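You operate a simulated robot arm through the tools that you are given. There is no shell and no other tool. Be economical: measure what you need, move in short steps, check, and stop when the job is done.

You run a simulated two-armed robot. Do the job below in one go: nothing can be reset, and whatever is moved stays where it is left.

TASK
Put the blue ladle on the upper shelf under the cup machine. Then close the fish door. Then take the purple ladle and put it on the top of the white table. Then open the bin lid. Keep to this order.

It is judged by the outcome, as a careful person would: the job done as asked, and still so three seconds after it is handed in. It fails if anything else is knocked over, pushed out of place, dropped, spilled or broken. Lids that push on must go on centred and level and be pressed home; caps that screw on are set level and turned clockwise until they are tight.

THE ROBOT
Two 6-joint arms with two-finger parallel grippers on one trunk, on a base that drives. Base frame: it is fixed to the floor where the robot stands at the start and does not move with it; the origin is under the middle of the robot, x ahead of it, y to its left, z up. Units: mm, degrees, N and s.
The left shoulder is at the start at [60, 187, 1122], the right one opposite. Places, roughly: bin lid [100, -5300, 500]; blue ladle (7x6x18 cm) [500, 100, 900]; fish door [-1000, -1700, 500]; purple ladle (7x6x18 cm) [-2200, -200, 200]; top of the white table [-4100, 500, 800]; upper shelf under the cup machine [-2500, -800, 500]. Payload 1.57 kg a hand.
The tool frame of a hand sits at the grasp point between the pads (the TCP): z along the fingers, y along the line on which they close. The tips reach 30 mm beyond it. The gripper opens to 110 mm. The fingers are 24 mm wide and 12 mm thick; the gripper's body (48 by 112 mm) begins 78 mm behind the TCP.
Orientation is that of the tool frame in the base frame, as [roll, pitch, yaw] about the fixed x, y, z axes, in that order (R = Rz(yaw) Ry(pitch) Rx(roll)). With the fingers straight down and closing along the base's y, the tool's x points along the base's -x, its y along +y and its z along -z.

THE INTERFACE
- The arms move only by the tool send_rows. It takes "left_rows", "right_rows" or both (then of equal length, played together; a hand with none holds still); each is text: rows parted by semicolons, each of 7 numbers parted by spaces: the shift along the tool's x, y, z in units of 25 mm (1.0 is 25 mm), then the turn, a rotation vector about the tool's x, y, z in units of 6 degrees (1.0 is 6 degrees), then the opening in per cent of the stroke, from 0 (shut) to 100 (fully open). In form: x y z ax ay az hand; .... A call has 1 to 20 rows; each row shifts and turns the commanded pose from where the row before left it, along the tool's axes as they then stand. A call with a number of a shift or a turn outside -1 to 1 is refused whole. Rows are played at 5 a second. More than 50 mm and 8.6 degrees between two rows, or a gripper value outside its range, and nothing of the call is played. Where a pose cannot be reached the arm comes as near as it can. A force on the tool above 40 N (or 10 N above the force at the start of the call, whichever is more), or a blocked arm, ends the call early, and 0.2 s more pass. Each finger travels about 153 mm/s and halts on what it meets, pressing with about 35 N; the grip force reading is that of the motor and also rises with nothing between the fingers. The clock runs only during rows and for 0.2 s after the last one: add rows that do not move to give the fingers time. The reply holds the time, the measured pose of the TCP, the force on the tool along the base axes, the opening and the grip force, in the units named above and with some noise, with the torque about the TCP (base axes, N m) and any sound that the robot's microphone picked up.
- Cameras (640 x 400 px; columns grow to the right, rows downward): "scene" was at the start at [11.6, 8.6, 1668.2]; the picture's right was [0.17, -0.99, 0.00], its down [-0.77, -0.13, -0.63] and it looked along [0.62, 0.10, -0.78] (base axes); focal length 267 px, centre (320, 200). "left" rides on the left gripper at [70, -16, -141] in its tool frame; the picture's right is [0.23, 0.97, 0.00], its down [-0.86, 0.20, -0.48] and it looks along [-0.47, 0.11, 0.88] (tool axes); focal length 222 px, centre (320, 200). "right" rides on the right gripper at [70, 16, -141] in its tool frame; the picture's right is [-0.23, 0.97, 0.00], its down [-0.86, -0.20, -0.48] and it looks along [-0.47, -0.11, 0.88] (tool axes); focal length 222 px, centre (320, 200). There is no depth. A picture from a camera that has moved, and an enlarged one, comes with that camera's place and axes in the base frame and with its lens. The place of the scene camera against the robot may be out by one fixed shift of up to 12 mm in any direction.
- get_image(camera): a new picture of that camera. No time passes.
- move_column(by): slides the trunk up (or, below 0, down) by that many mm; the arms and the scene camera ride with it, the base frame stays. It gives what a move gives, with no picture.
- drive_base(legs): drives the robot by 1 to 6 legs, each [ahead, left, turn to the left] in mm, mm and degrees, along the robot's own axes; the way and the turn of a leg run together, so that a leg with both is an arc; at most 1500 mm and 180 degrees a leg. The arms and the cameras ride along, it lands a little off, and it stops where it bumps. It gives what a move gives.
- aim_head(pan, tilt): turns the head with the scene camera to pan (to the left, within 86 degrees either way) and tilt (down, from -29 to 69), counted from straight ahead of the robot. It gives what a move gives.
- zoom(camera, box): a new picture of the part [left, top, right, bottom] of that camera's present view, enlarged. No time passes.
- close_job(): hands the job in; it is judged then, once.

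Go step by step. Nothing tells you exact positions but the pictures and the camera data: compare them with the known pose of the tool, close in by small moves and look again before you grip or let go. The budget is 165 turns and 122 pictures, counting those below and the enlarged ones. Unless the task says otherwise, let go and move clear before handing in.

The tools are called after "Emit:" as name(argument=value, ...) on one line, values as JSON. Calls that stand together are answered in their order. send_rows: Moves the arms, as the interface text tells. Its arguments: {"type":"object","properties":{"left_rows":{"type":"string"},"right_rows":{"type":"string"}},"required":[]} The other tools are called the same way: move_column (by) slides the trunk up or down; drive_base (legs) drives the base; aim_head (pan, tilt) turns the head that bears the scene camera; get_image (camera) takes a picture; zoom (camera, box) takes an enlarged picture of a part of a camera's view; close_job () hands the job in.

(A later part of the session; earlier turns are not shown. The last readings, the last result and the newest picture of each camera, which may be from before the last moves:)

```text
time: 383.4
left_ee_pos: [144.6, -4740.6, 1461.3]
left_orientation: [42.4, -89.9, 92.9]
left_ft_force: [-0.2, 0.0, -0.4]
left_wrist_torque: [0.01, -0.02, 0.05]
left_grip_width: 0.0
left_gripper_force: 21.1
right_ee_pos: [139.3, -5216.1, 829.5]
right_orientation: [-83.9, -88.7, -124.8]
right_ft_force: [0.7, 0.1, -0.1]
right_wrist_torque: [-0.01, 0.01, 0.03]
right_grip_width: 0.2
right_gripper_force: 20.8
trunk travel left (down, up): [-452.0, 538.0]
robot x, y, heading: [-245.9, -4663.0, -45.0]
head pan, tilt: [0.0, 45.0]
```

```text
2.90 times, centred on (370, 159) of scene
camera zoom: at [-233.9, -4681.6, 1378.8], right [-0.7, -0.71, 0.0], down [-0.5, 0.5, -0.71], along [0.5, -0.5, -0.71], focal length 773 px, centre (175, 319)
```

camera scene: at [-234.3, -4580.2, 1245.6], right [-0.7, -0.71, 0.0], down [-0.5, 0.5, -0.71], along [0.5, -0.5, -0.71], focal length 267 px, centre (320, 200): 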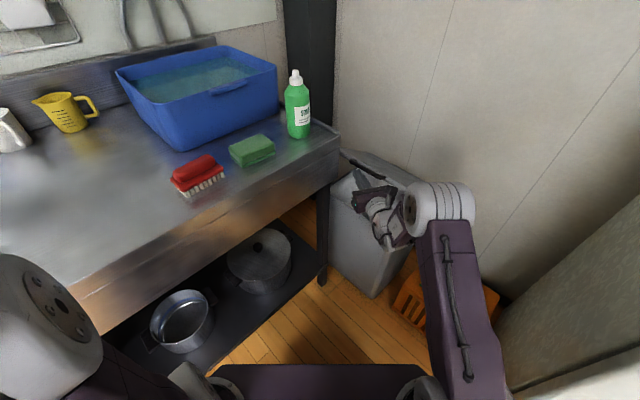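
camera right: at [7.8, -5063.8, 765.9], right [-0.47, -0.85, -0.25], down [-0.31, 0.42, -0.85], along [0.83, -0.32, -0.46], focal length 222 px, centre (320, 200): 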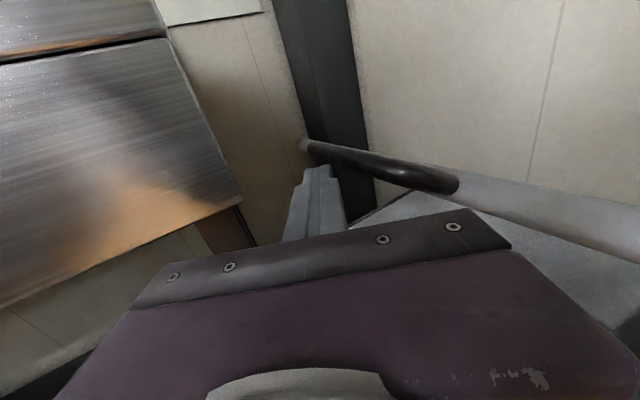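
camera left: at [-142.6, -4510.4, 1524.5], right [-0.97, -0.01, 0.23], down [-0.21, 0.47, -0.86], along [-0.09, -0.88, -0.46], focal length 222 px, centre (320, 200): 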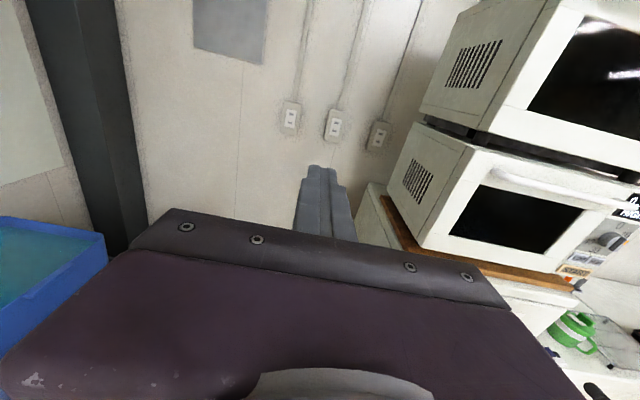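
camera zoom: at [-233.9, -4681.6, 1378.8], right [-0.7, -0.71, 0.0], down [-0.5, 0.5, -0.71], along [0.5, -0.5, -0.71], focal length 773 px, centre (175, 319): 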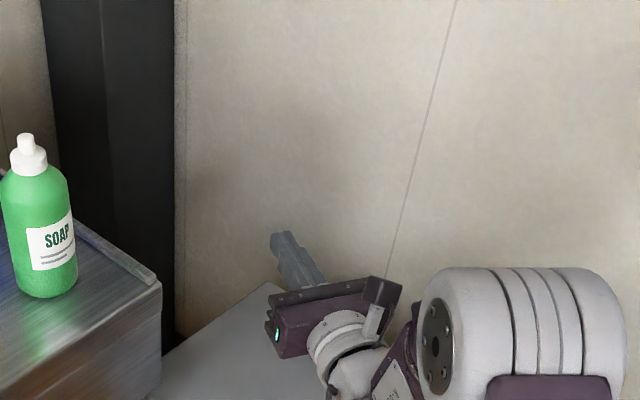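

The forces read zero and the lid isn't on my fingers any more. I'll check where it is.

Emit:
get_image(camera="scene")

Emit:
get_image(camera="right")

```text
19 pictures are left
camera scene: at [-233.9, -4681.6, 1378.8], right [-0.7, -0.71, 0.0], down [-0.5, 0.5, -0.71], along [0.5, -0.5, -0.71], focal length 267 px, centre (320, 200)
```

scene: 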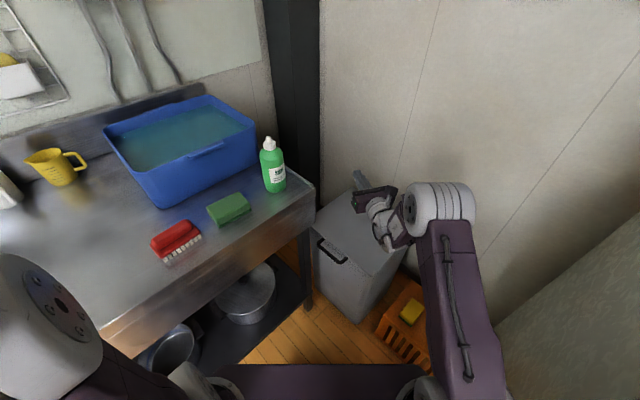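

```text
18 pictures are left
camera right: at [7.6, -5164.3, 898.2], right [-0.47, -0.85, -0.25], down [-0.31, 0.42, -0.85], along [0.83, -0.32, -0.46], focal length 222 px, centre (320, 200)
```

right: 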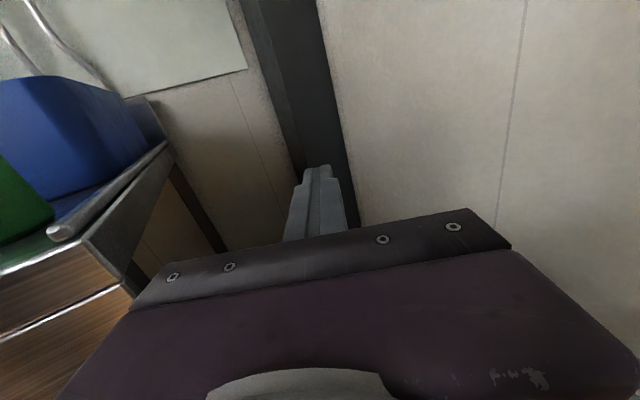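

The lid slipped off the fingertips and fell shut. Lifting by resting isn't secure enough, so I'll grip the bar instead, with the hand rolled 90° so the fingers close above and below it. First I'll back off and test that roll in free space.

Emit:
drive_base(legs=[[-200, -10, 0]])

Emit:
send_rows(right_rows="0 0 0 0 0 -1 0;0 0 0 0 0 -1 0;0 0 0 0 0 -1 0;0 0 0 0 0 -1 0;0 0 0 0 0 -1 0;0 0 0 0 0 -1 0;0 0 0 0 0 -1 0;0 0 0 0 0 -1 0;0 0 0 0 0 -1 0;0 0 0 0 0 -1 0;0 0 0 0 0 -1 0;0 0 0 0 0 -1 0;0 0 0 0 0 -1 0;0 0 0 0 0 -1 0;0 0 0 0 0 -1 0")

```text
time: 385.0
left_ee_pos: [-7.8, -4604.2, 1461.8]
left_orientation: [36.7, -89.8, 98.5]
left_ft_force: [0.1, 0.1, 0.9]
left_wrist_torque: [0.04, -0.01, 0.01]
left_grip_width: 0.0
left_gripper_force: 21.3
right_ee_pos: [-10.3, -5080.1, 828.9]
right_orientation: [-80.8, -88.8, -127.9]
right_ft_force: [-0.2, 0.2, 0.2]
right_wrist_torque: [0.02, 0.0, -0.01]
right_grip_width: 0.2
right_gripper_force: 20.8
trunk travel left (down, up): [-452.0, 538.0]
robot x, y, heading: [-395.5, -4527.5, -44.6]
head pan, tilt: [0.0, 45.0]
```

```text
time: 388.2
left_ee_pos: [-6.1, -4604.9, 1461.8]
left_orientation: [46.1, -89.8, 89.2]
left_ft_force: [0.1, -0.6, -0.5]
left_wrist_torque: [-0.02, 0.02, -0.04]
left_grip_width: 0.0
left_gripper_force: 21.3
right_ee_pos: [-9.7, -5081.1, 829.3]
right_orientation: [89.7, -1.0, 61.2]
right_ft_force: [-0.8, -0.1, -0.3]
right_wrist_torque: [0.01, 0.0, -0.04]
right_grip_width: 0.1
right_gripper_force: 20.8
trunk travel left (down, up): [-452.0, 538.0]
robot x, y, heading: [-395.0, -4521.5, -44.8]
head pan, tilt: [0.0, 45.0]
```

The roll works in place. I'll open the fingers, line up in front of the bar and lower to its height for a look.

Emit:
drive_base(legs=[[17, 60, 0]])

Emit:
send_rows(right_rows="0 0 0 0 0 0 55;0 0 0 0 0 0 55;0 0 0 0 0 0 55")

Emit:
move_column(by=-296)

Emit:
get_image(camera="right")

Emit:
zoom(camera="scene", box=[280, 90, 440, 190])

```text
time: 389.2
left_ee_pos: [51.8, -4571.5, 1460.8]
left_orientation: [66.1, -89.7, 69.3]
left_ft_force: [0.9, 0.6, 0.2]
left_wrist_torque: [0.0, 0.03, -0.04]
left_grip_width: 0.0
left_gripper_force: 21.3
right_ee_pos: [46.9, -5047.8, 829.4]
right_orientation: [89.9, -1.2, 61.2]
right_ft_force: [0.0, 0.6, -0.2]
right_wrist_torque: [-0.02, 0.0, -0.03]
right_grip_width: 0.1
right_gripper_force: 21.6
trunk travel left (down, up): [-452.0, 538.0]
robot x, y, heading: [-343.1, -4498.3, -44.2]
head pan, tilt: [0.0, 45.0]
```

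```text
time: 390.0
left_ee_pos: [49.5, -4573.2, 1462.6]
left_orientation: [47.0, -89.8, 88.3]
left_ft_force: [0.7, -0.5, 0.0]
left_wrist_torque: [-0.01, 0.02, 0.0]
left_grip_width: 0.0
left_gripper_force: 21.5
right_ee_pos: [46.1, -5049.6, 828.6]
right_orientation: [89.8, -1.2, 61.2]
right_ft_force: [0.2, -0.1, -0.2]
right_wrist_torque: [-0.02, 0.01, 0.02]
right_grip_width: 60.4
right_gripper_force: 0.0
trunk travel left (down, up): [-452.0, 538.0]
robot x, y, heading: [-340.4, -4492.9, -44.8]
head pan, tilt: [0.0, 45.0]
```

```text
time: 393.0
left_ee_pos: [48.7, -4572.7, 1166.4]
left_orientation: [49.6, -89.9, 85.8]
left_ft_force: [-0.4, -0.3, -0.6]
left_wrist_torque: [-0.01, 0.02, -0.01]
left_grip_width: 0.1
left_gripper_force: 21.4
right_ee_pos: [44.4, -5050.0, 534.3]
right_orientation: [89.7, -1.1, 61.2]
right_ft_force: [0.0, 0.4, 0.5]
right_wrist_torque: [-0.03, 0.01, 0.0]
right_grip_width: 60.4
right_gripper_force: 0.0
trunk travel left (down, up): [-156.0, 834.0]
robot x, y, heading: [-338.9, -4497.5, -44.5]
head pan, tilt: [0.0, 45.0]
```

```text
17 pictures are left
camera right: at [-44.7, -4920.5, 551.2], right [-0.12, -0.22, 0.97], down [-0.83, -0.52, -0.22], along [0.55, -0.83, -0.12], focal length 222 px, centre (320, 200)
```

right: 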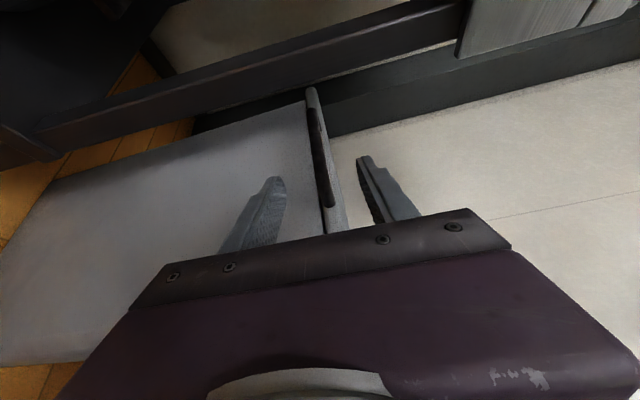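

```text
4.00 times, centred on (360, 140) of scene
camera zoom: at [-329.3, -4514.4, 1082.8], right [-0.7, -0.71, 0.0], down [-0.5, 0.5, -0.71], along [0.5, -0.5, -0.71], focal length 1066 px, centre (160, 440)
```

zoom: 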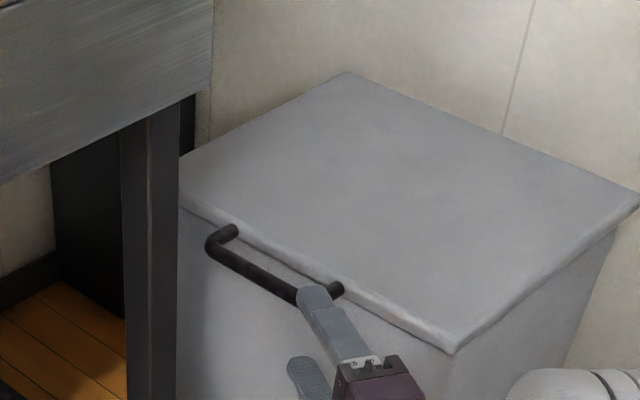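

The bar measures x 70–223, y≈-5102, z≈533, right between my open fingers. I'll advance 96 mm along the tool and grip it.

Emit:
drive_base(legs=[[92, 26, 0]])

Emit:
get_image(camera="right")

```text
time: 394.1
left_ee_pos: [134.0, -4619.3, 1164.9]
left_orientation: [59.1, -89.8, 76.2]
left_ft_force: [0.0, -0.2, 0.4]
left_wrist_torque: [-0.02, -0.02, 0.01]
left_grip_width: 0.0
left_gripper_force: 21.3
right_ee_pos: [131.7, -5096.7, 533.0]
right_orientation: [90.0, -1.1, 61.3]
right_ft_force: [0.2, 1.4, 0.0]
right_wrist_torque: [0.02, 0.02, -0.04]
right_grip_width: 60.4
right_gripper_force: 0.1
trunk travel left (down, up): [-156.0, 834.0]
robot x, y, heading: [-257.9, -4539.8, -44.4]
head pan, tilt: [0.0, 45.0]
```

```text
15 pictures are left
camera right: at [41.6, -4967.7, 550.9], right [-0.12, -0.22, 0.97], down [-0.83, -0.52, -0.22], along [0.55, -0.83, -0.12], focal length 222 px, centre (320, 200)
```

right: 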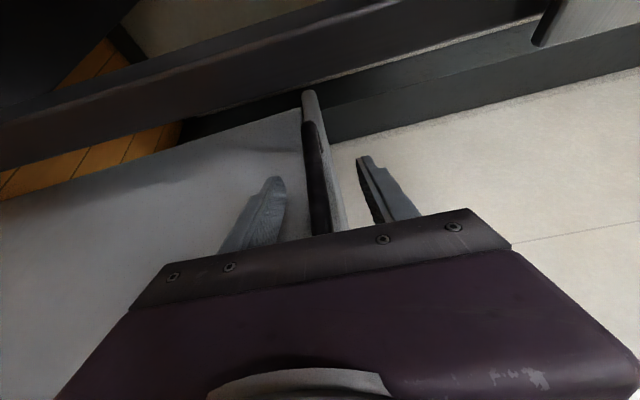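

The bar is between the fingers. Closing.

Emit:
send_rows(right_rows="0 0 0 0 0 0 30;0 0 0 0 0 0 12;0 0 0 0 0 0 0;0 0 0 0 0 0 0;0 0 0 0 0 0 0")

```text
time: 395.3
left_ee_pos: [136.1, -4619.5, 1165.4]
left_orientation: [58.9, -89.7, 76.5]
left_ft_force: [0.4, 0.2, 0.0]
left_wrist_torque: [-0.05, 0.01, 0.0]
left_grip_width: 0.0
left_gripper_force: 21.3
right_ee_pos: [131.8, -5096.1, 531.7]
right_orientation: [89.9, -1.2, 61.3]
right_ft_force: [-0.9, -0.7, -1.3]
right_wrist_torque: [0.0, 1.41, -0.01]
right_grip_width: 13.9
right_gripper_force: 31.0
trunk travel left (down, up): [-156.0, 834.0]
robot x, y, heading: [-259.1, -4543.3, -44.8]
head pan, tilt: [0.0, 45.0]
```

Gripped at 13.9 mm. Now I'll follow the arc of the lid (hinge radius about 373 mm), alternating trunk-up and inward steps.

Emit:
move_column(by=65)

Emit:
drive_base(legs=[[9, -9, 0]])

Emit:
move_column(by=62)

Emit:
drive_base(legs=[[14, -14, 0]])

Emit:
move_column(by=45)

Emit:
zoom(camera="scene", box=[260, 90, 480, 228])

```text
time: 396.4
left_ee_pos: [135.8, -4623.0, 1231.2]
left_orientation: [117.0, -89.9, 18.4]
left_ft_force: [-0.8, 0.5, 0.4]
left_wrist_torque: [0.02, -0.02, -0.02]
left_grip_width: 0.0
left_gripper_force: 21.2
right_ee_pos: [130.5, -5098.1, 596.1]
right_orientation: [90.1, -1.4, 61.1]
right_ft_force: [0.9, -22.6, -6.2]
right_wrist_torque: [-0.06, 1.28, -0.29]
right_grip_width: 14.0
right_gripper_force: 30.5
trunk travel left (down, up): [-221.0, 769.0]
robot x, y, heading: [-255.7, -4546.4, -44.8]
head pan, tilt: [0.0, 45.0]
```

```text
time: 397.1
left_ee_pos: [134.7, -4627.7, 1230.6]
left_orientation: [47.6, -89.7, 87.9]
left_ft_force: [0.6, 0.3, 1.4]
left_wrist_torque: [0.0, 0.0, 0.0]
left_grip_width: 0.1
left_gripper_force: 21.5
right_ee_pos: [134.6, -5104.4, 600.9]
right_orientation: [89.6, -1.0, 61.7]
right_ft_force: [-2.1, 23.5, 3.5]
right_wrist_torque: [0.01, 1.47, -0.01]
right_grip_width: 14.0
right_gripper_force: 30.4
trunk travel left (down, up): [-221.0, 769.0]
robot x, y, heading: [-254.8, -4552.2, -44.8]
head pan, tilt: [0.0, 45.0]
```

```text
time: 398.1
left_ee_pos: [135.3, -4636.5, 1292.1]
left_orientation: [151.7, -89.9, -16.2]
left_ft_force: [-0.3, -0.5, 0.9]
left_wrist_torque: [0.01, -0.02, 0.02]
left_grip_width: 0.0
left_gripper_force: 21.2
right_ee_pos: [133.9, -5110.3, 657.6]
right_orientation: [90.0, -1.4, 61.5]
right_ft_force: [-3.8, -22.1, -10.5]
right_wrist_torque: [0.06, 1.09, -0.33]
right_grip_width: 13.8
right_gripper_force: 29.9
trunk travel left (down, up): [-283.0, 707.0]
robot x, y, heading: [-259.0, -4556.6, -44.6]
head pan, tilt: [0.0, 45.0]
```

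```text
time: 398.9
left_ee_pos: [135.5, -4647.8, 1292.5]
left_orientation: [52.8, -89.6, 82.7]
left_ft_force: [0.1, 0.3, -0.7]
left_wrist_torque: [-0.02, 0.02, -0.01]
left_grip_width: 0.0
left_gripper_force: 21.5
right_ee_pos: [137.9, -5120.0, 662.4]
right_orientation: [89.5, -1.0, 62.3]
right_ft_force: [6.8, 20.5, 7.0]
right_wrist_torque: [-0.05, 1.36, 0.36]
right_grip_width: 13.8
right_gripper_force: 30.0
trunk travel left (down, up): [-283.0, 707.0]
robot x, y, heading: [-254.1, -4579.8, -44.2]
head pan, tilt: [0.0, 45.0]
```

```text
time: 399.8
left_ee_pos: [136.6, -4657.2, 1336.1]
left_orientation: [169.4, -89.9, -33.9]
left_ft_force: [0.4, -0.1, 0.3]
left_wrist_torque: [0.01, -0.02, -0.02]
left_grip_width: 0.0
left_gripper_force: 21.5
right_ee_pos: [135.5, -5127.2, 702.0]
right_orientation: [89.9, -1.2, 62.0]
right_ft_force: [-2.9, -22.2, -14.0]
right_wrist_torque: [0.14, 0.56, -0.44]
right_grip_width: 13.8
right_gripper_force: 30.5
trunk travel left (down, up): [-328.0, 662.0]
robot x, y, heading: [-254.8, -4575.7, -44.1]
head pan, tilt: [0.0, 45.0]
```

```text
2.90 times, centred on (370, 159) of scene
camera zoom: at [-241.9, -4599.1, 1254.6], right [-0.7, -0.71, 0.0], down [-0.51, 0.5, -0.7], along [0.5, -0.49, -0.71], focal length 773 px, centre (175, 319)
```

zoom: 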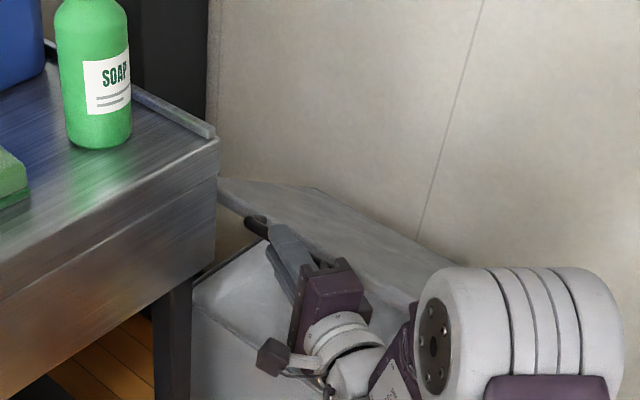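

The lid is about 25° open and firmly held. I'll continue, turning the base slightly right as I go so it stays centred between counter and fridge.

Emit:
drive_base(legs=[[30, 12, -3]])

Emit:
move_column(by=45)

Emit:
drive_base(legs=[[14, -14, 0]])

Emit:
move_column(by=40)

```text
time: 400.6
left_ee_pos: [165.3, -4679.6, 1338.0]
left_orientation: [58.8, -89.5, 74.0]
left_ft_force: [0.1, -0.7, -0.5]
left_wrist_torque: [0.0, 0.03, 0.02]
left_grip_width: 0.2
left_gripper_force: 20.8
right_ee_pos: [143.1, -5149.3, 709.2]
right_orientation: [89.4, -0.8, 59.9]
right_ft_force: [19.6, 23.7, 13.5]
right_wrist_torque: [0.04, 0.97, 0.54]
right_grip_width: 13.8
right_gripper_force: 29.8
trunk travel left (down, up): [-328.0, 662.0]
robot x, y, heading: [-222.6, -4588.3, -47.4]
head pan, tilt: [0.0, 45.0]
```

```text
time: 401.5
left_ee_pos: [163.0, -4690.7, 1380.9]
left_orientation: [177.0, -90.0, -44.5]
left_ft_force: [0.2, -0.3, -1.0]
left_wrist_torque: [-0.01, 0.0, 0.05]
left_grip_width: 0.0
left_gripper_force: 21.1
right_ee_pos: [141.1, -5157.8, 746.6]
right_orientation: [89.9, -1.2, 59.6]
right_ft_force: [-4.5, -21.0, -18.9]
right_wrist_torque: [0.24, 0.54, -0.65]
right_grip_width: 13.8
right_gripper_force: 30.4
trunk travel left (down, up): [-373.0, 617.0]
robot x, y, heading: [-225.6, -4586.5, -47.4]
head pan, tilt: [0.0, 45.0]
```

```text
time: 402.3
left_ee_pos: [157.3, -4697.6, 1384.6]
left_orientation: [26.9, -89.6, 105.7]
left_ft_force: [0.0, 0.1, -1.0]
left_wrist_torque: [-0.02, -0.02, 0.05]
left_grip_width: 0.0
left_gripper_force: 21.0
right_ee_pos: [141.2, -5168.2, 757.8]
right_orientation: [88.9, -0.7, 60.3]
right_ft_force: [-12.1, 18.4, 15.6]
right_wrist_torque: [-0.26, 0.46, 0.23]
right_grip_width: 13.9
right_gripper_force: 30.6
trunk travel left (down, up): [-373.0, 617.0]
robot x, y, heading: [-222.1, -4608.0, -47.2]
head pan, tilt: [0.0, 45.0]
```

```text
time: 403.1
left_ee_pos: [162.0, -4701.7, 1423.3]
left_orientation: [50.7, -89.8, 82.2]
left_ft_force: [0.5, 0.2, -0.7]
left_wrist_torque: [-0.01, -0.03, -0.02]
left_grip_width: 0.0
left_gripper_force: 21.4
right_ee_pos: [144.7, -5169.4, 797.1]
right_orientation: [88.8, -0.7, 60.5]
right_ft_force: [-0.8, 0.2, 0.6]
right_wrist_torque: [-0.03, 0.05, 0.01]
right_grip_width: 0.0
right_gripper_force: 21.6
trunk travel left (down, up): [-413.0, 577.0]
robot x, y, heading: [-227.8, -4604.8, -47.2]
head pan, tilt: [0.0, 45.0]
```

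The bar slipped out: I had it near the fingertips and lagged the arc. The data give a radius of 390 mm, so I'll re-grip deeper on the fingers and lead more inward.

Emit:
drive_base(legs=[[-143, 8, 0]])

Emit:
send_rows(right_rows="0 0 0 0 0 0 55;0 0 0 0 0 0 55;0 0 0 0 0 0 55")

Emit:
move_column(by=-264)

Emit:
get_image(camera="right")

```text
time: 404.5
left_ee_pos: [68.1, -4588.1, 1422.1]
left_orientation: [43.6, -89.8, 89.2]
left_ft_force: [-0.9, 1.0, 0.6]
left_wrist_torque: [0.0, 0.0, 0.03]
left_grip_width: 0.1
left_gripper_force: 20.9
right_ee_pos: [49.9, -5056.8, 795.2]
right_orientation: [89.0, -0.9, 60.3]
right_ft_force: [0.6, -0.2, 0.0]
right_wrist_torque: [0.03, 0.04, -0.01]
right_grip_width: 0.0
right_gripper_force: 21.3
trunk travel left (down, up): [-413.0, 577.0]
robot x, y, heading: [-317.6, -4494.7, -47.3]
head pan, tilt: [0.0, 45.0]
```

```text
time: 405.3
left_ee_pos: [67.6, -4590.3, 1422.9]
left_orientation: [59.2, -89.8, 73.5]
left_ft_force: [0.8, -0.2, -1.0]
left_wrist_torque: [-0.02, 0.03, 0.02]
left_grip_width: 0.0
left_gripper_force: 21.4
right_ee_pos: [50.5, -5058.6, 795.1]
right_orientation: [89.1, -0.8, 60.4]
right_ft_force: [-0.3, -0.5, 1.2]
right_wrist_torque: [-0.03, 0.04, 0.01]
right_grip_width: 60.3
right_gripper_force: 0.0
trunk travel left (down, up): [-413.0, 577.0]
robot x, y, heading: [-321.2, -4493.4, -47.1]
head pan, tilt: [0.0, 45.0]
```

```text
time: 408.0
left_ee_pos: [68.5, -4589.7, 1158.0]
left_orientation: [56.9, -89.9, 75.9]
left_ft_force: [-0.8, 0.0, -0.2]
left_wrist_torque: [0.02, 0.0, 0.02]
left_grip_width: 0.0
left_gripper_force: 21.6
right_ee_pos: [51.0, -5058.1, 531.3]
right_orientation: [89.0, -0.8, 60.3]
right_ft_force: [-0.6, -0.3, 0.1]
right_wrist_torque: [-0.03, 0.0, 0.01]
right_grip_width: 60.3
right_gripper_force: 0.1
trunk travel left (down, up): [-149.0, 841.0]
robot x, y, heading: [-317.4, -4491.7, -47.3]
head pan, tilt: [0.0, 45.0]
```

```text
13 pictures are left
camera right: at [-37.6, -4927.3, 546.8], right [-0.13, -0.2, 0.97], down [-0.83, -0.51, -0.22], along [0.53, -0.84, -0.1], focal length 222 px, centre (320, 200)
```

right: 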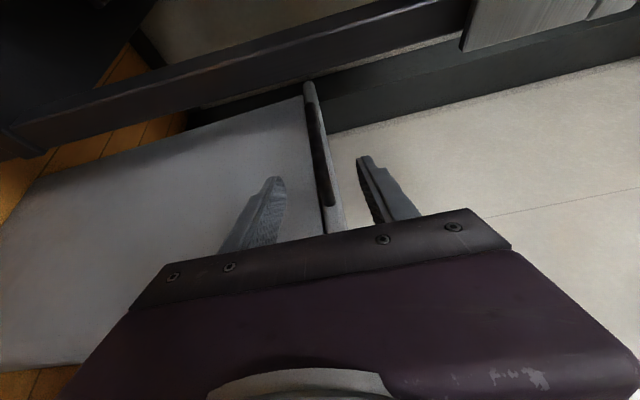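

Lined up as before. I'll advance 112 mm for a deeper grip, then close.

Emit:
drive_base(legs=[[105, 33, 0]])

Emit:
send_rows(right_rows="0 0 0 0 0 0 30;0 0 0 0 0 0 12;0 0 0 0 0 0 0;0 0 0 0 0 0 0;0 0 0 0 0 0 0")

```text
time: 409.2
left_ee_pos: [158.7, -4641.6, 1157.3]
left_orientation: [86.9, -89.8, 45.7]
left_ft_force: [-0.5, 0.7, 0.4]
left_wrist_torque: [0.0, -0.01, -0.01]
left_grip_width: 0.0
left_gripper_force: 21.2
right_ee_pos: [139.6, -5107.9, 528.1]
right_orientation: [89.6, -0.9, 60.5]
right_ft_force: [0.5, 0.3, -0.3]
right_wrist_torque: [0.0, 0.02, 0.02]
right_grip_width: 60.5
right_gripper_force: 0.1
trunk travel left (down, up): [-149.0, 841.0]
robot x, y, heading: [-227.6, -4550.6, -47.3]
head pan, tilt: [0.0, 45.0]
stopped in leg 1: the force on the tool passed its limit (the readings are from after the stop); the commanded pose is now the measured one
```

```text
time: 410.4
left_ee_pos: [159.0, -4638.8, 1159.4]
left_orientation: [60.5, -89.7, 72.3]
left_ft_force: [-0.3, -0.7, -0.2]
left_wrist_torque: [0.02, -0.01, -0.02]
left_grip_width: 0.0
left_gripper_force: 21.3
right_ee_pos: [140.5, -5107.2, 531.9]
right_orientation: [89.2, -0.8, 60.6]
right_ft_force: [6.7, -2.7, 19.2]
right_wrist_torque: [-0.35, 0.19, 0.44]
right_grip_width: 19.6
right_gripper_force: 33.4
trunk travel left (down, up): [-149.0, 841.0]
robot x, y, heading: [-225.6, -4544.4, -47.2]
head pan, tilt: [0.0, 45.0]
```

The grip took hold at 19.6 mm, the bar plus the rim edge. I'll raise in smaller steps, with the inward motion slightly leading.

Emit:
move_column(by=50)

Emit:
move_column(by=45)

Emit:
drive_base(legs=[[14, -13, 0]])

Emit:
move_column(by=45)

Emit:
drive_base(legs=[[14, -13, 0]])

Emit:
zoom(camera="scene", box=[260, 90, 480, 228])

```text
time: 411.4
left_ee_pos: [161.0, -4644.1, 1206.6]
left_orientation: [121.1, -89.8, 11.6]
left_ft_force: [0.2, 0.0, 0.6]
left_wrist_torque: [0.03, 0.01, 0.0]
left_grip_width: 0.2
left_gripper_force: 21.5
right_ee_pos: [139.9, -5109.6, 574.9]
right_orientation: [90.0, -1.0, 60.3]
right_ft_force: [7.6, -10.2, -6.8]
right_wrist_torque: [1.41, 2.26, -0.2]
right_grip_width: 21.6
right_gripper_force: 34.7
trunk travel left (down, up): [-199.0, 791.0]
robot x, y, heading: [-227.5, -4544.7, -47.2]
head pan, tilt: [0.0, 45.0]
```

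```text
time: 412.2
left_ee_pos: [160.1, -4643.7, 1253.0]
left_orientation: [119.3, -89.8, 13.4]
left_ft_force: [-0.3, -0.1, -0.3]
left_wrist_torque: [0.0, -0.04, 0.0]
left_grip_width: 0.0
left_gripper_force: 21.5
right_ee_pos: [140.2, -5109.2, 621.5]
right_orientation: [89.6, -1.0, 60.4]
right_ft_force: [3.0, -14.6, -5.7]
right_wrist_torque: [-0.13, 1.33, -0.53]
right_grip_width: 14.0
right_gripper_force: 30.5
trunk travel left (down, up): [-244.0, 746.0]
robot x, y, heading: [-226.1, -4546.7, -47.1]
head pan, tilt: [0.0, 45.0]
```

```text
time: 413.1
left_ee_pos: [156.4, -4654.7, 1252.4]
left_orientation: [60.3, -89.8, 72.4]
left_ft_force: [-0.2, 0.5, -0.1]
left_wrist_torque: [0.01, 0.01, 0.0]
left_grip_width: 0.0
left_gripper_force: 21.3
right_ee_pos: [143.0, -5113.1, 623.4]
right_orientation: [89.5, -0.6, 61.9]
right_ft_force: [-15.2, 15.7, 4.3]
right_wrist_torque: [-0.19, 1.25, -0.21]
right_grip_width: 14.1
right_gripper_force: 30.2
trunk travel left (down, up): [-244.0, 746.0]
robot x, y, heading: [-227.2, -4562.7, -47.3]
head pan, tilt: [0.0, 45.0]
stopped in leg 1: the force on the tool passed its limit (the readings are from after the stop); the commanded pose is now the measured one
```

```text
time: 414.0
left_ee_pos: [159.9, -4661.7, 1296.6]
left_orientation: [150.3, -89.8, -17.6]
left_ft_force: [-0.3, 0.0, 0.1]
left_wrist_torque: [0.0, 0.0, 0.01]
left_grip_width: 0.0
left_gripper_force: 21.1
right_ee_pos: [141.7, -5118.8, 663.6]
right_orientation: [89.8, -0.9, 61.5]
right_ft_force: [-3.2, -22.0, -11.4]
right_wrist_torque: [0.0, 1.55, -0.27]
right_grip_width: 14.0
right_gripper_force: 30.3
trunk travel left (down, up): [-289.0, 701.0]
robot x, y, heading: [-229.9, -4564.0, -47.0]
head pan, tilt: [0.0, 45.0]
```

```text
time: 414.8
left_ee_pos: [158.6, -4670.2, 1299.8]
left_orientation: [61.3, -89.4, 71.5]
left_ft_force: [-0.3, -0.5, 0.0]
left_wrist_torque: [-0.01, 0.01, -0.03]
left_grip_width: 0.1
left_gripper_force: 21.4
right_ee_pos: [145.2, -5128.7, 671.8]
right_orientation: [89.2, -0.4, 62.3]
right_ft_force: [1.1, 24.9, 10.2]
right_wrist_torque: [0.01, 1.64, -0.16]
right_grip_width: 14.1
right_gripper_force: 30.6
trunk travel left (down, up): [-289.0, 701.0]
robot x, y, heading: [-227.0, -4581.4, -46.9]
head pan, tilt: [0.0, 45.0]
```

```text
2.90 times, centred on (370, 159) of scene
camera zoom: at [-217.4, -4596.8, 1216.0], right [-0.73, -0.68, 0.0], down [-0.48, 0.51, -0.71], along [0.48, -0.52, -0.7], focal length 773 px, centre (175, 319)
```

zoom: 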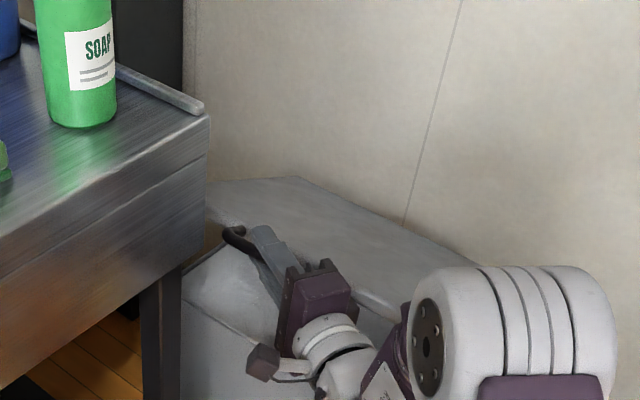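

Held firmly, bar 14 mm between the fingers. Continuing in finer steps.

Emit:
move_column(by=25)

Emit:
drive_base(legs=[[11, -10, 0]])

Emit:
move_column(by=24)

Emit:
drive_base(legs=[[12, -11, 0]])

Emit:
move_column(by=20)

Emit:
drive_base(legs=[[13, -12, 0]])

```text
time: 415.5
left_ee_pos: [161.8, -4681.8, 1321.7]
left_orientation: [149.8, -89.8, -17.0]
left_ft_force: [-0.2, 0.8, -0.6]
left_wrist_torque: [-0.01, 0.03, 0.03]
left_grip_width: 0.2
left_gripper_force: 21.4
right_ee_pos: [145.8, -5135.4, 688.8]
right_orientation: [89.7, -0.8, 61.9]
right_ft_force: [1.9, -23.1, -14.0]
right_wrist_torque: [-0.09, 1.14, -0.1]
right_grip_width: 14.1
right_gripper_force: 30.8
trunk travel left (down, up): [-314.0, 676.0]
robot x, y, heading: [-228.0, -4579.7, -47.3]
head pan, tilt: [0.0, 45.0]
```

```text
time: 416.3
left_ee_pos: [157.6, -4685.1, 1325.1]
left_orientation: [50.0, -89.5, 82.8]
left_ft_force: [0.3, 0.6, 1.0]
left_wrist_torque: [-0.01, 0.02, -0.04]
left_grip_width: 0.0
left_gripper_force: 21.2
right_ee_pos: [148.0, -5140.8, 698.0]
right_orientation: [88.9, -0.4, 62.6]
right_ft_force: [-9.1, 21.1, 11.9]
right_wrist_torque: [-0.01, 1.69, -0.09]
right_grip_width: 14.3
right_gripper_force: 31.0
trunk travel left (down, up): [-314.0, 676.0]
robot x, y, heading: [-228.9, -4594.7, -46.9]
head pan, tilt: [0.0, 45.0]
```

```text
time: 417.0
left_ee_pos: [161.5, -4695.9, 1346.0]
left_orientation: [154.7, -89.7, -21.8]
left_ft_force: [-1.0, 0.1, 0.3]
left_wrist_torque: [-0.01, 0.0, 0.0]
left_grip_width: 0.1
left_gripper_force: 21.4
right_ee_pos: [147.1, -5148.9, 714.2]
right_orientation: [89.6, -0.8, 62.3]
right_ft_force: [-1.9, -23.0, -15.8]
right_wrist_torque: [-0.07, 1.23, -0.07]
right_grip_width: 13.9
right_gripper_force: 30.9
trunk travel left (down, up): [-338.0, 652.0]
robot x, y, heading: [-229.0, -4595.5, -46.9]
head pan, tilt: [0.0, 45.0]
```

```text
time: 417.8
left_ee_pos: [156.8, -4700.6, 1348.4]
left_orientation: [48.6, -89.6, 84.4]
left_ft_force: [-0.2, -0.7, -0.4]
left_wrist_torque: [0.02, 0.04, 0.01]
left_grip_width: 0.0
left_gripper_force: 21.2
right_ee_pos: [147.5, -5156.5, 723.8]
right_orientation: [88.7, -0.3, 63.1]
right_ft_force: [-12.9, 18.2, 9.9]
right_wrist_torque: [-0.03, 1.59, 0.12]
right_grip_width: 14.2
right_gripper_force: 30.5
trunk travel left (down, up): [-338.0, 652.0]
robot x, y, heading: [-227.9, -4613.1, -46.6]
head pan, tilt: [0.0, 45.0]
```

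```text
time: 418.4
left_ee_pos: [160.4, -4714.1, 1365.8]
left_orientation: [159.3, -89.7, -26.4]
left_ft_force: [0.1, 0.1, 0.8]
left_wrist_torque: [-0.02, 0.02, 0.02]
left_grip_width: 0.2
left_gripper_force: 21.5
right_ee_pos: [149.0, -5163.8, 734.6]
right_orientation: [89.5, -0.8, 62.5]
right_ft_force: [-2.6, -23.1, -19.4]
right_wrist_torque: [-0.1, 1.22, -0.15]
right_grip_width: 14.0
right_gripper_force: 30.9
trunk travel left (down, up): [-358.0, 632.0]
robot x, y, heading: [-228.6, -4615.7, -47.4]
head pan, tilt: [0.0, 45.0]
```

```text
time: 419.2
left_ee_pos: [155.8, -4718.3, 1367.8]
left_orientation: [45.6, -89.7, 87.3]
left_ft_force: [-0.1, -0.2, -0.7]
left_wrist_torque: [0.02, 0.0, 0.0]
left_grip_width: 0.2
left_gripper_force: 21.3
right_ee_pos: [150.3, -5172.6, 746.0]
right_orientation: [88.4, -0.2, 63.2]
right_ft_force: [-14.0, 14.4, 10.7]
right_wrist_torque: [0.02, 1.62, -0.02]
right_grip_width: 14.2
right_gripper_force: 30.6
trunk travel left (down, up): [-358.0, 632.0]
robot x, y, heading: [-229.2, -4629.8, -47.0]
head pan, tilt: [0.0, 45.0]
```

The grip tracks the arc well (about 33°). I'll continue and turn the base gradually.

Emit:
move_column(by=18)

Emit:
drive_base(legs=[[14, 6, -1.5]])

Emit:
move_column(by=17)

Emit:
drive_base(legs=[[14, 6, -1.5]])

Emit:
move_column(by=16)

Emit:
drive_base(legs=[[14, 6, -1.5]])

Emit:
move_column(by=15)

Emit:
drive_base(legs=[[13, -10, 0]])

Emit:
zoom(camera="scene", box=[260, 90, 480, 228])

```text
time: 419.9
left_ee_pos: [161.2, -4728.8, 1383.2]
left_orientation: [157.8, -89.7, -24.9]
left_ft_force: [0.0, 0.1, 0.1]
left_wrist_torque: [-0.01, -0.01, 0.01]
left_grip_width: 0.1
left_gripper_force: 21.2
right_ee_pos: [150.6, -5180.2, 754.1]
right_orientation: [89.2, -0.6, 62.8]
right_ft_force: [-5.9, -20.1, -18.6]
right_wrist_torque: [-0.09, 1.38, -0.38]
right_grip_width: 14.2
right_gripper_force: 30.4
trunk travel left (down, up): [-376.0, 614.0]
robot x, y, heading: [-227.1, -4630.8, -46.6]
head pan, tilt: [0.0, 45.0]
```

```text
time: 420.6
left_ee_pos: [170.4, -4736.0, 1386.1]
left_orientation: [60.2, -89.7, 71.3]
left_ft_force: [-0.5, -0.6, 0.3]
left_wrist_torque: [0.0, 0.03, -0.01]
left_grip_width: 0.0
left_gripper_force: 21.1
right_ee_pos: [151.3, -5188.0, 761.8]
right_orientation: [88.4, -0.2, 62.0]
right_ft_force: [-10.1, 7.8, 5.1]
right_wrist_torque: [-0.09, 1.53, -0.36]
right_grip_width: 14.6
right_gripper_force: 30.0
trunk travel left (down, up): [-376.0, 614.0]
robot x, y, heading: [-211.2, -4640.4, -48.3]
head pan, tilt: [0.0, 45.0]
```

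```text
time: 421.3
left_ee_pos: [173.7, -4746.6, 1400.9]
left_orientation: [163.0, -89.6, -31.3]
left_ft_force: [-0.3, 0.0, 0.4]
left_wrist_torque: [-0.03, 0.0, -0.01]
left_grip_width: 0.1
left_gripper_force: 20.9
right_ee_pos: [152.5, -5195.7, 771.5]
right_orientation: [89.3, -0.7, 61.5]
right_ft_force: [-1.4, -22.1, -24.6]
right_wrist_torque: [-0.09, 1.21, -0.24]
right_grip_width: 13.8
right_gripper_force: 30.9
trunk travel left (down, up): [-393.0, 597.0]
robot x, y, heading: [-215.2, -4634.4, -48.4]
head pan, tilt: [0.0, 45.0]
```

```text
time: 422.0
left_ee_pos: [182.2, -4754.4, 1401.7]
left_orientation: [78.7, -89.8, 51.4]
left_ft_force: [-0.8, -1.1, -0.2]
left_wrist_torque: [-0.01, 0.03, -0.03]
left_grip_width: 0.0
left_gripper_force: 20.9
right_ee_pos: [154.1, -5204.5, 780.8]
right_orientation: [88.3, -0.1, 60.6]
right_ft_force: [-4.6, 2.0, 1.0]
right_wrist_torque: [-0.09, 1.45, -0.53]
right_grip_width: 14.4
right_gripper_force: 29.8
trunk travel left (down, up): [-393.0, 597.0]
robot x, y, heading: [-201.8, -4647.3, -49.7]
head pan, tilt: [0.0, 45.0]
```

```text
time: 422.7
left_ee_pos: [186.3, -4763.6, 1416.0]
left_orientation: [163.4, -89.7, -33.4]
left_ft_force: [-0.4, -0.9, 0.1]
left_wrist_torque: [0.0, -0.03, -0.01]
left_grip_width: 0.0
left_gripper_force: 21.4
right_ee_pos: [152.1, -5211.8, 787.3]
right_orientation: [89.4, -0.5, 60.2]
right_ft_force: [1.3, -22.0, -28.3]
right_wrist_torque: [-0.06, 1.1, -0.23]
right_grip_width: 14.2
right_gripper_force: 30.3
trunk travel left (down, up): [-409.0, 581.0]
robot x, y, heading: [-203.2, -4643.9, -50.0]
head pan, tilt: [0.0, 45.0]
```

```text
time: 423.4
left_ee_pos: [194.9, -4772.2, 1418.9]
left_orientation: [99.6, -89.8, 29.0]
left_ft_force: [0.3, -0.5, 0.3]
left_wrist_torque: [0.04, -0.01, -0.02]
left_grip_width: 0.2
left_gripper_force: 21.4
right_ee_pos: [153.1, -5220.4, 795.2]
right_orientation: [88.3, -0.2, 59.1]
right_ft_force: [-1.4, -1.6, -2.9]
right_wrist_torque: [-0.12, 1.33, -0.56]
right_grip_width: 14.2
right_gripper_force: 30.8
trunk travel left (down, up): [-409.0, 581.0]
robot x, y, heading: [-188.5, -4648.8, -51.2]
head pan, tilt: [0.0, 45.0]
```

```text
time: 424.1
left_ee_pos: [197.1, -4782.0, 1430.6]
left_orientation: [163.7, -89.6, -35.2]
left_ft_force: [-0.2, 0.3, 0.4]
left_wrist_torque: [0.01, 0.01, -0.01]
left_grip_width: 0.0
left_gripper_force: 21.4
right_ee_pos: [151.9, -5226.8, 800.9]
right_orientation: [89.3, -0.5, 58.9]
right_ft_force: [3.5, -24.4, -32.5]
right_wrist_torque: [0.09, 1.06, -0.23]
right_grip_width: 13.8
right_gripper_force: 30.7
trunk travel left (down, up): [-424.0, 566.0]
robot x, y, heading: [-186.4, -4647.9, -51.1]
head pan, tilt: [0.0, 45.0]
```

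```text
time: 424.8
left_ee_pos: [193.5, -4791.3, 1431.6]
left_orientation: [133.3, -89.8, -4.8]
left_ft_force: [0.5, 0.2, -0.3]
left_wrist_torque: [0.0, 0.0, 0.05]
left_grip_width: 0.0
left_gripper_force: 21.2
right_ee_pos: [153.1, -5239.1, 810.6]
right_orientation: [88.4, -0.3, 59.2]
right_ft_force: [-7.5, -7.3, -11.5]
right_wrist_torque: [0.06, 1.38, -0.26]
right_grip_width: 14.5
right_gripper_force: 30.9
trunk travel left (down, up): [-424.0, 566.0]
robot x, y, heading: [-183.5, -4666.5, -51.4]
head pan, tilt: [0.0, 45.0]
```

```text
2.90 times, centred on (370, 159) of scene
camera zoom: at [-176.1, -4689.8, 1350.8], right [-0.78, -0.62, 0.0], down [-0.44, 0.55, -0.71], along [0.44, -0.55, -0.71], focal length 773 px, centre (175, 319)
```

zoom: 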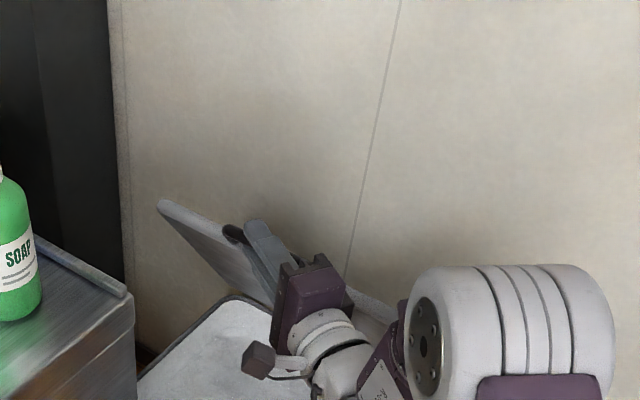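

The lid is at about 50°. From here the motion is mostly inward, so I'll lead with that.

Emit:
drive_base(legs=[[20, -16, 0]])

Emit:
move_column(by=14)

Emit:
drive_base(legs=[[20, -16, 0]])

Emit:
move_column(by=14)

Emit:
drive_base(legs=[[21, -17, 0]])

Emit:
move_column(by=12)

Emit:
drive_base(legs=[[22, -18, 0]])

Emit:
zoom(camera="scene", box=[260, 90, 480, 228])

```text
time: 426.2
left_ee_pos: [189.9, -4810.9, 1434.7]
left_orientation: [63.0, -89.8, 65.7]
left_ft_force: [-0.4, -0.3, -0.3]
left_wrist_torque: [0.0, 0.02, 0.01]
left_grip_width: 0.1
left_gripper_force: 21.0
right_ee_pos: [153.6, -5259.4, 822.9]
right_orientation: [86.6, 0.4, 59.5]
right_ft_force: [-8.2, 8.4, 14.1]
right_wrist_torque: [-0.2, 1.3, -0.17]
right_grip_width: 15.0
right_gripper_force: 31.2
trunk travel left (down, up): [-424.0, 566.0]
robot x, y, heading: [-189.0, -4692.1, -51.3]
head pan, tilt: [0.0, 45.0]
stopped in leg 1: the force on the tool passed its limit (the readings are from after the stop); the commanded pose is now the measured one
```

```text
time: 426.8
left_ee_pos: [194.1, -4818.7, 1444.9]
left_orientation: [141.7, -89.8, -13.2]
left_ft_force: [-0.3, -0.1, 0.3]
left_wrist_torque: [-0.01, -0.02, 0.0]
left_grip_width: 0.0
left_gripper_force: 21.1
right_ee_pos: [153.7, -5264.9, 825.6]
right_orientation: [87.9, 0.0, 59.2]
right_ft_force: [-8.0, -8.6, -18.6]
right_wrist_torque: [0.1, 1.73, 0.47]
right_grip_width: 14.6
right_gripper_force: 30.3
trunk travel left (down, up): [-438.0, 552.0]
robot x, y, heading: [-187.3, -4692.4, -51.3]
head pan, tilt: [0.0, 45.0]
```

```text
time: 427.6
left_ee_pos: [190.4, -4837.7, 1447.7]
left_orientation: [55.1, -89.7, 73.5]
left_ft_force: [-0.5, -0.1, -0.4]
left_wrist_torque: [-0.03, -0.02, 0.03]
left_grip_width: 0.0
left_gripper_force: 20.6
right_ee_pos: [154.2, -5285.2, 834.3]
right_orientation: [86.7, 0.2, 59.6]
right_ft_force: [-11.8, 5.0, 10.2]
right_wrist_torque: [-0.14, 1.28, -0.64]
right_grip_width: 15.3
right_gripper_force: 31.4
trunk travel left (down, up): [-438.0, 552.0]
robot x, y, heading: [-187.4, -4715.5, -51.5]
head pan, tilt: [0.0, 45.0]
```

```text
time: 428.2
left_ee_pos: [195.1, -4846.7, 1459.1]
left_orientation: [161.1, -89.7, -32.6]
left_ft_force: [-0.3, -0.4, 0.0]
left_wrist_torque: [0.0, -0.01, -0.01]
left_grip_width: 0.2
left_gripper_force: 21.5
right_ee_pos: [153.9, -5292.4, 839.6]
right_orientation: [88.1, 0.0, 59.2]
right_ft_force: [-11.6, -12.5, -30.5]
right_wrist_torque: [0.13, 1.78, 0.23]
right_grip_width: 14.4
right_gripper_force: 30.3
trunk travel left (down, up): [-452.0, 538.0]
robot x, y, heading: [-189.0, -4720.2, -51.3]
head pan, tilt: [0.0, 45.0]
```

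```text
time: 429.1
left_ee_pos: [192.1, -4869.6, 1461.0]
left_orientation: [143.6, -89.9, -15.1]
left_ft_force: [0.1, -1.5, -0.2]
left_wrist_torque: [-0.01, 0.01, 0.04]
left_grip_width: 0.1
left_gripper_force: 21.7
right_ee_pos: [154.2, -5315.3, 848.5]
right_orientation: [86.9, 0.1, 59.7]
right_ft_force: [-12.8, -3.0, -8.3]
right_wrist_torque: [0.11, 1.55, -0.62]
right_grip_width: 15.1
right_gripper_force: 30.9
trunk travel left (down, up): [-452.0, 538.0]
robot x, y, heading: [-186.7, -4743.8, -51.2]
head pan, tilt: [0.0, 45.0]
```

```text
time: 429.8
left_ee_pos: [196.8, -4865.8, 1471.1]
left_orientation: [116.5, -89.6, 11.9]
left_ft_force: [-0.3, 0.6, -0.2]
left_wrist_torque: [0.01, 0.0, -0.04]
left_grip_width: 0.0
left_gripper_force: 21.4
right_ee_pos: [155.1, -5313.0, 848.6]
right_orientation: [88.6, 0.1, 59.3]
right_ft_force: [1.1, -4.6, -14.8]
right_wrist_torque: [0.18, 1.38, 0.52]
right_grip_width: 14.4
right_gripper_force: 30.0
trunk travel left (down, up): [-464.0, 526.0]
robot x, y, heading: [-189.4, -4744.5, -51.4]
head pan, tilt: [0.0, 45.0]
stopped: the force on the tool passed its limit (the readings are from after the stop); the commanded pose is now the measured one
```

```text
time: 430.6
left_ee_pos: [192.5, -4893.2, 1473.1]
left_orientation: [97.2, -89.7, 31.3]
left_ft_force: [-0.2, -0.6, -0.1]
left_wrist_torque: [0.02, -0.01, 0.03]
left_grip_width: 0.0
left_gripper_force: 21.2
right_ee_pos: [154.4, -5342.0, 857.4]
right_orientation: [87.5, 0.2, 59.4]
right_ft_force: [8.4, 3.3, 12.2]
right_wrist_torque: [0.04, 1.27, -0.25]
right_grip_width: 14.7
right_gripper_force: 30.5
trunk travel left (down, up): [-464.0, 526.0]
robot x, y, heading: [-187.3, -4772.7, -51.5]
head pan, tilt: [0.0, 45.0]
```

```text
2.90 times, centred on (370, 159) of scene
camera zoom: at [-175.8, -4791.4, 1390.5], right [-0.78, -0.63, 0.0], down [-0.44, 0.55, -0.71], along [0.44, -0.55, -0.71], focal length 773 px, centre (175, 319)
```

zoom: 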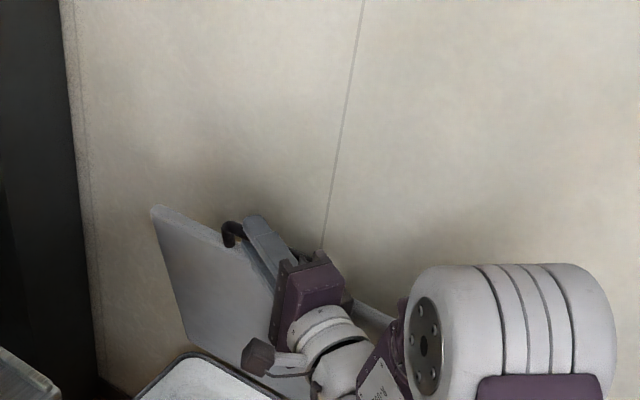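

The lid is about 70° open. The rest is almost purely inward.

Emit:
drive_base(legs=[[20, -16, 0]])

Emit:
move_column(by=7)

Emit:
drive_base(legs=[[20, -16, 0]])

Emit:
move_column(by=4)

Emit:
drive_base(legs=[[20, -16, 0]])

Emit:
drive_base(legs=[[20, -16, 0]])

Emit:
zoom(camera="scene", box=[260, 90, 480, 228])

```text
time: 431.5
left_ee_pos: [192.4, -4915.3, 1473.5]
left_orientation: [67.8, -89.7, 60.9]
left_ft_force: [-1.2, -0.3, -0.3]
left_wrist_torque: [0.01, 0.01, 0.01]
left_grip_width: 0.1
left_gripper_force: 21.4
right_ee_pos: [154.3, -5364.4, 862.9]
right_orientation: [86.9, 0.4, 59.5]
right_ft_force: [4.3, 4.9, 28.9]
right_wrist_torque: [-0.08, 1.12, -0.53]
right_grip_width: 15.1
right_gripper_force: 30.8
trunk travel left (down, up): [-464.0, 526.0]
robot x, y, heading: [-186.4, -4794.9, -51.3]
head pan, tilt: [0.0, 45.0]
```

```text
time: 432.0
left_ee_pos: [193.2, -4922.1, 1478.5]
left_orientation: [122.2, -89.8, 6.3]
left_ft_force: [0.4, 0.1, -0.5]
left_wrist_torque: [-0.03, 0.07, 0.03]
left_grip_width: 0.0
left_gripper_force: 21.5
right_ee_pos: [154.6, -5368.5, 861.3]
right_orientation: [87.5, 0.3, 59.4]
right_ft_force: [-6.6, -1.6, -10.9]
right_wrist_torque: [0.14, 1.55, 0.39]
right_grip_width: 14.5
right_gripper_force: 30.9
trunk travel left (down, up): [-471.0, 519.0]
robot x, y, heading: [-183.9, -4794.0, -51.5]
head pan, tilt: [0.0, 45.0]
```

```text
time: 432.8
left_ee_pos: [192.2, -4946.8, 1478.6]
left_orientation: [130.9, -89.7, -2.4]
left_ft_force: [0.1, -0.6, -1.0]
left_wrist_torque: [-0.01, -0.02, 0.03]
left_grip_width: 0.0
left_gripper_force: 21.5
right_ee_pos: [154.3, -5396.0, 866.0]
right_orientation: [87.1, 0.1, 59.5]
right_ft_force: [-6.6, -0.3, -4.2]
right_wrist_torque: [0.15, 1.49, -0.38]
right_grip_width: 14.7
right_gripper_force: 31.4
trunk travel left (down, up): [-471.0, 519.0]
robot x, y, heading: [-184.9, -4823.5, -51.2]
head pan, tilt: [0.0, 45.0]
```

```text
time: 433.4
left_ee_pos: [194.3, -4948.5, 1482.1]
left_orientation: [135.0, -89.7, -6.5]
left_ft_force: [0.1, -0.5, 0.2]
left_wrist_torque: [0.01, 0.01, 0.0]
left_grip_width: 0.0
left_gripper_force: 21.0
right_ee_pos: [155.7, -5394.0, 866.4]
right_orientation: [87.5, 0.3, 59.4]
right_ft_force: [-7.2, -1.3, -17.7]
right_wrist_torque: [0.08, 1.47, 0.4]
right_grip_width: 14.3
right_gripper_force: 31.5
trunk travel left (down, up): [-475.0, 515.0]
robot x, y, heading: [-184.0, -4821.1, -51.4]
head pan, tilt: [0.0, 45.0]
```

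```text
time: 434.2
left_ee_pos: [193.0, -4976.4, 1481.9]
left_orientation: [149.2, -89.6, -20.7]
left_ft_force: [0.7, -0.1, 0.5]
left_wrist_torque: [0.0, -0.02, 0.0]
left_grip_width: 0.2
left_gripper_force: 21.2
right_ee_pos: [155.8, -5422.0, 868.1]
right_orientation: [87.2, 0.2, 59.4]
right_ft_force: [-8.8, -0.7, -15.9]
right_wrist_torque: [0.21, 1.57, -0.13]
right_grip_width: 14.8
right_gripper_force: 30.4
trunk travel left (down, up): [-475.0, 515.0]
robot x, y, heading: [-188.1, -4848.9, -51.2]
head pan, tilt: [0.0, 45.0]
```

```text
time: 435.0
left_ee_pos: [194.3, -5000.1, 1483.6]
left_orientation: [135.2, -89.6, -6.7]
left_ft_force: [0.1, -0.9, 0.3]
left_wrist_torque: [0.01, -0.01, 0.06]
left_grip_width: 0.1
left_gripper_force: 21.3
right_ee_pos: [154.0, -5446.9, 866.2]
right_orientation: [87.5, 0.3, 59.4]
right_ft_force: [-0.5, 1.2, -10.5]
right_wrist_torque: [0.2, 1.43, -0.03]
right_grip_width: 14.6
right_gripper_force: 30.8
trunk travel left (down, up): [-475.0, 515.0]
robot x, y, heading: [-184.5, -4878.8, -51.2]
head pan, tilt: [0.0, 45.0]
```

```text
2.90 times, centred on (370, 159) of scene
camera zoom: at [-175.5, -4897.7, 1401.1], right [-0.78, -0.62, 0.0], down [-0.44, 0.55, -0.71], along [0.44, -0.55, -0.71], focal length 773 px, centre (175, 319)
```

zoom: 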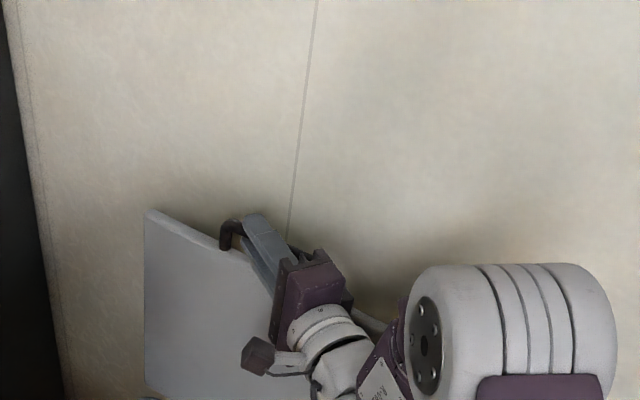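

The lid is at vertical: the height has peaked and is falling. I'll go a bit further past vertical so it rests back.

Emit:
drive_base(legs=[[18, -14, 0]])

Emit:
send_rows(right_rows="-0.25 0 0.14 0 0 0 0;-0.25 0 0.14 0 0 0 0;-0.25 0 0.14 0 0 0 0;-0.25 0 0.14 0 0 0 0")

```text
time: 435.9
left_ee_pos: [194.3, -5007.9, 1482.8]
left_orientation: [118.2, -89.6, 10.2]
left_ft_force: [-0.4, 0.6, 0.4]
left_wrist_torque: [0.02, -0.02, -0.01]
left_grip_width: 0.1
left_gripper_force: 20.5
right_ee_pos: [154.5, -5455.6, 866.5]
right_orientation: [87.7, 0.5, 59.5]
right_ft_force: [0.9, -1.3, 1.0]
right_wrist_torque: [-0.14, 1.15, -0.09]
right_grip_width: 14.3
right_gripper_force: 30.5
trunk travel left (down, up): [-475.0, 515.0]
robot x, y, heading: [-187.6, -4886.0, -51.4]
head pan, tilt: [0.0, 45.0]
stopped in leg 1: the robot was blocked; the commanded pose is now the measured one
```

```text
time: 436.9
left_ee_pos: [196.0, -5009.0, 1481.9]
left_orientation: [129.6, -89.7, -1.3]
left_ft_force: [0.1, -0.1, -0.7]
left_wrist_torque: [0.03, 0.01, -0.02]
left_grip_width: 0.0
left_gripper_force: 20.9
right_ee_pos: [153.3, -5485.2, 863.3]
right_orientation: [88.2, 0.3, 59.5]
right_ft_force: [1.0, 3.3, -14.9]
right_wrist_torque: [0.22, 1.32, 0.22]
right_grip_width: 13.8
right_gripper_force: 30.4
trunk travel left (down, up): [-475.0, 515.0]
robot x, y, heading: [-184.7, -4884.9, -51.2]
head pan, tilt: [0.0, 45.0]
```

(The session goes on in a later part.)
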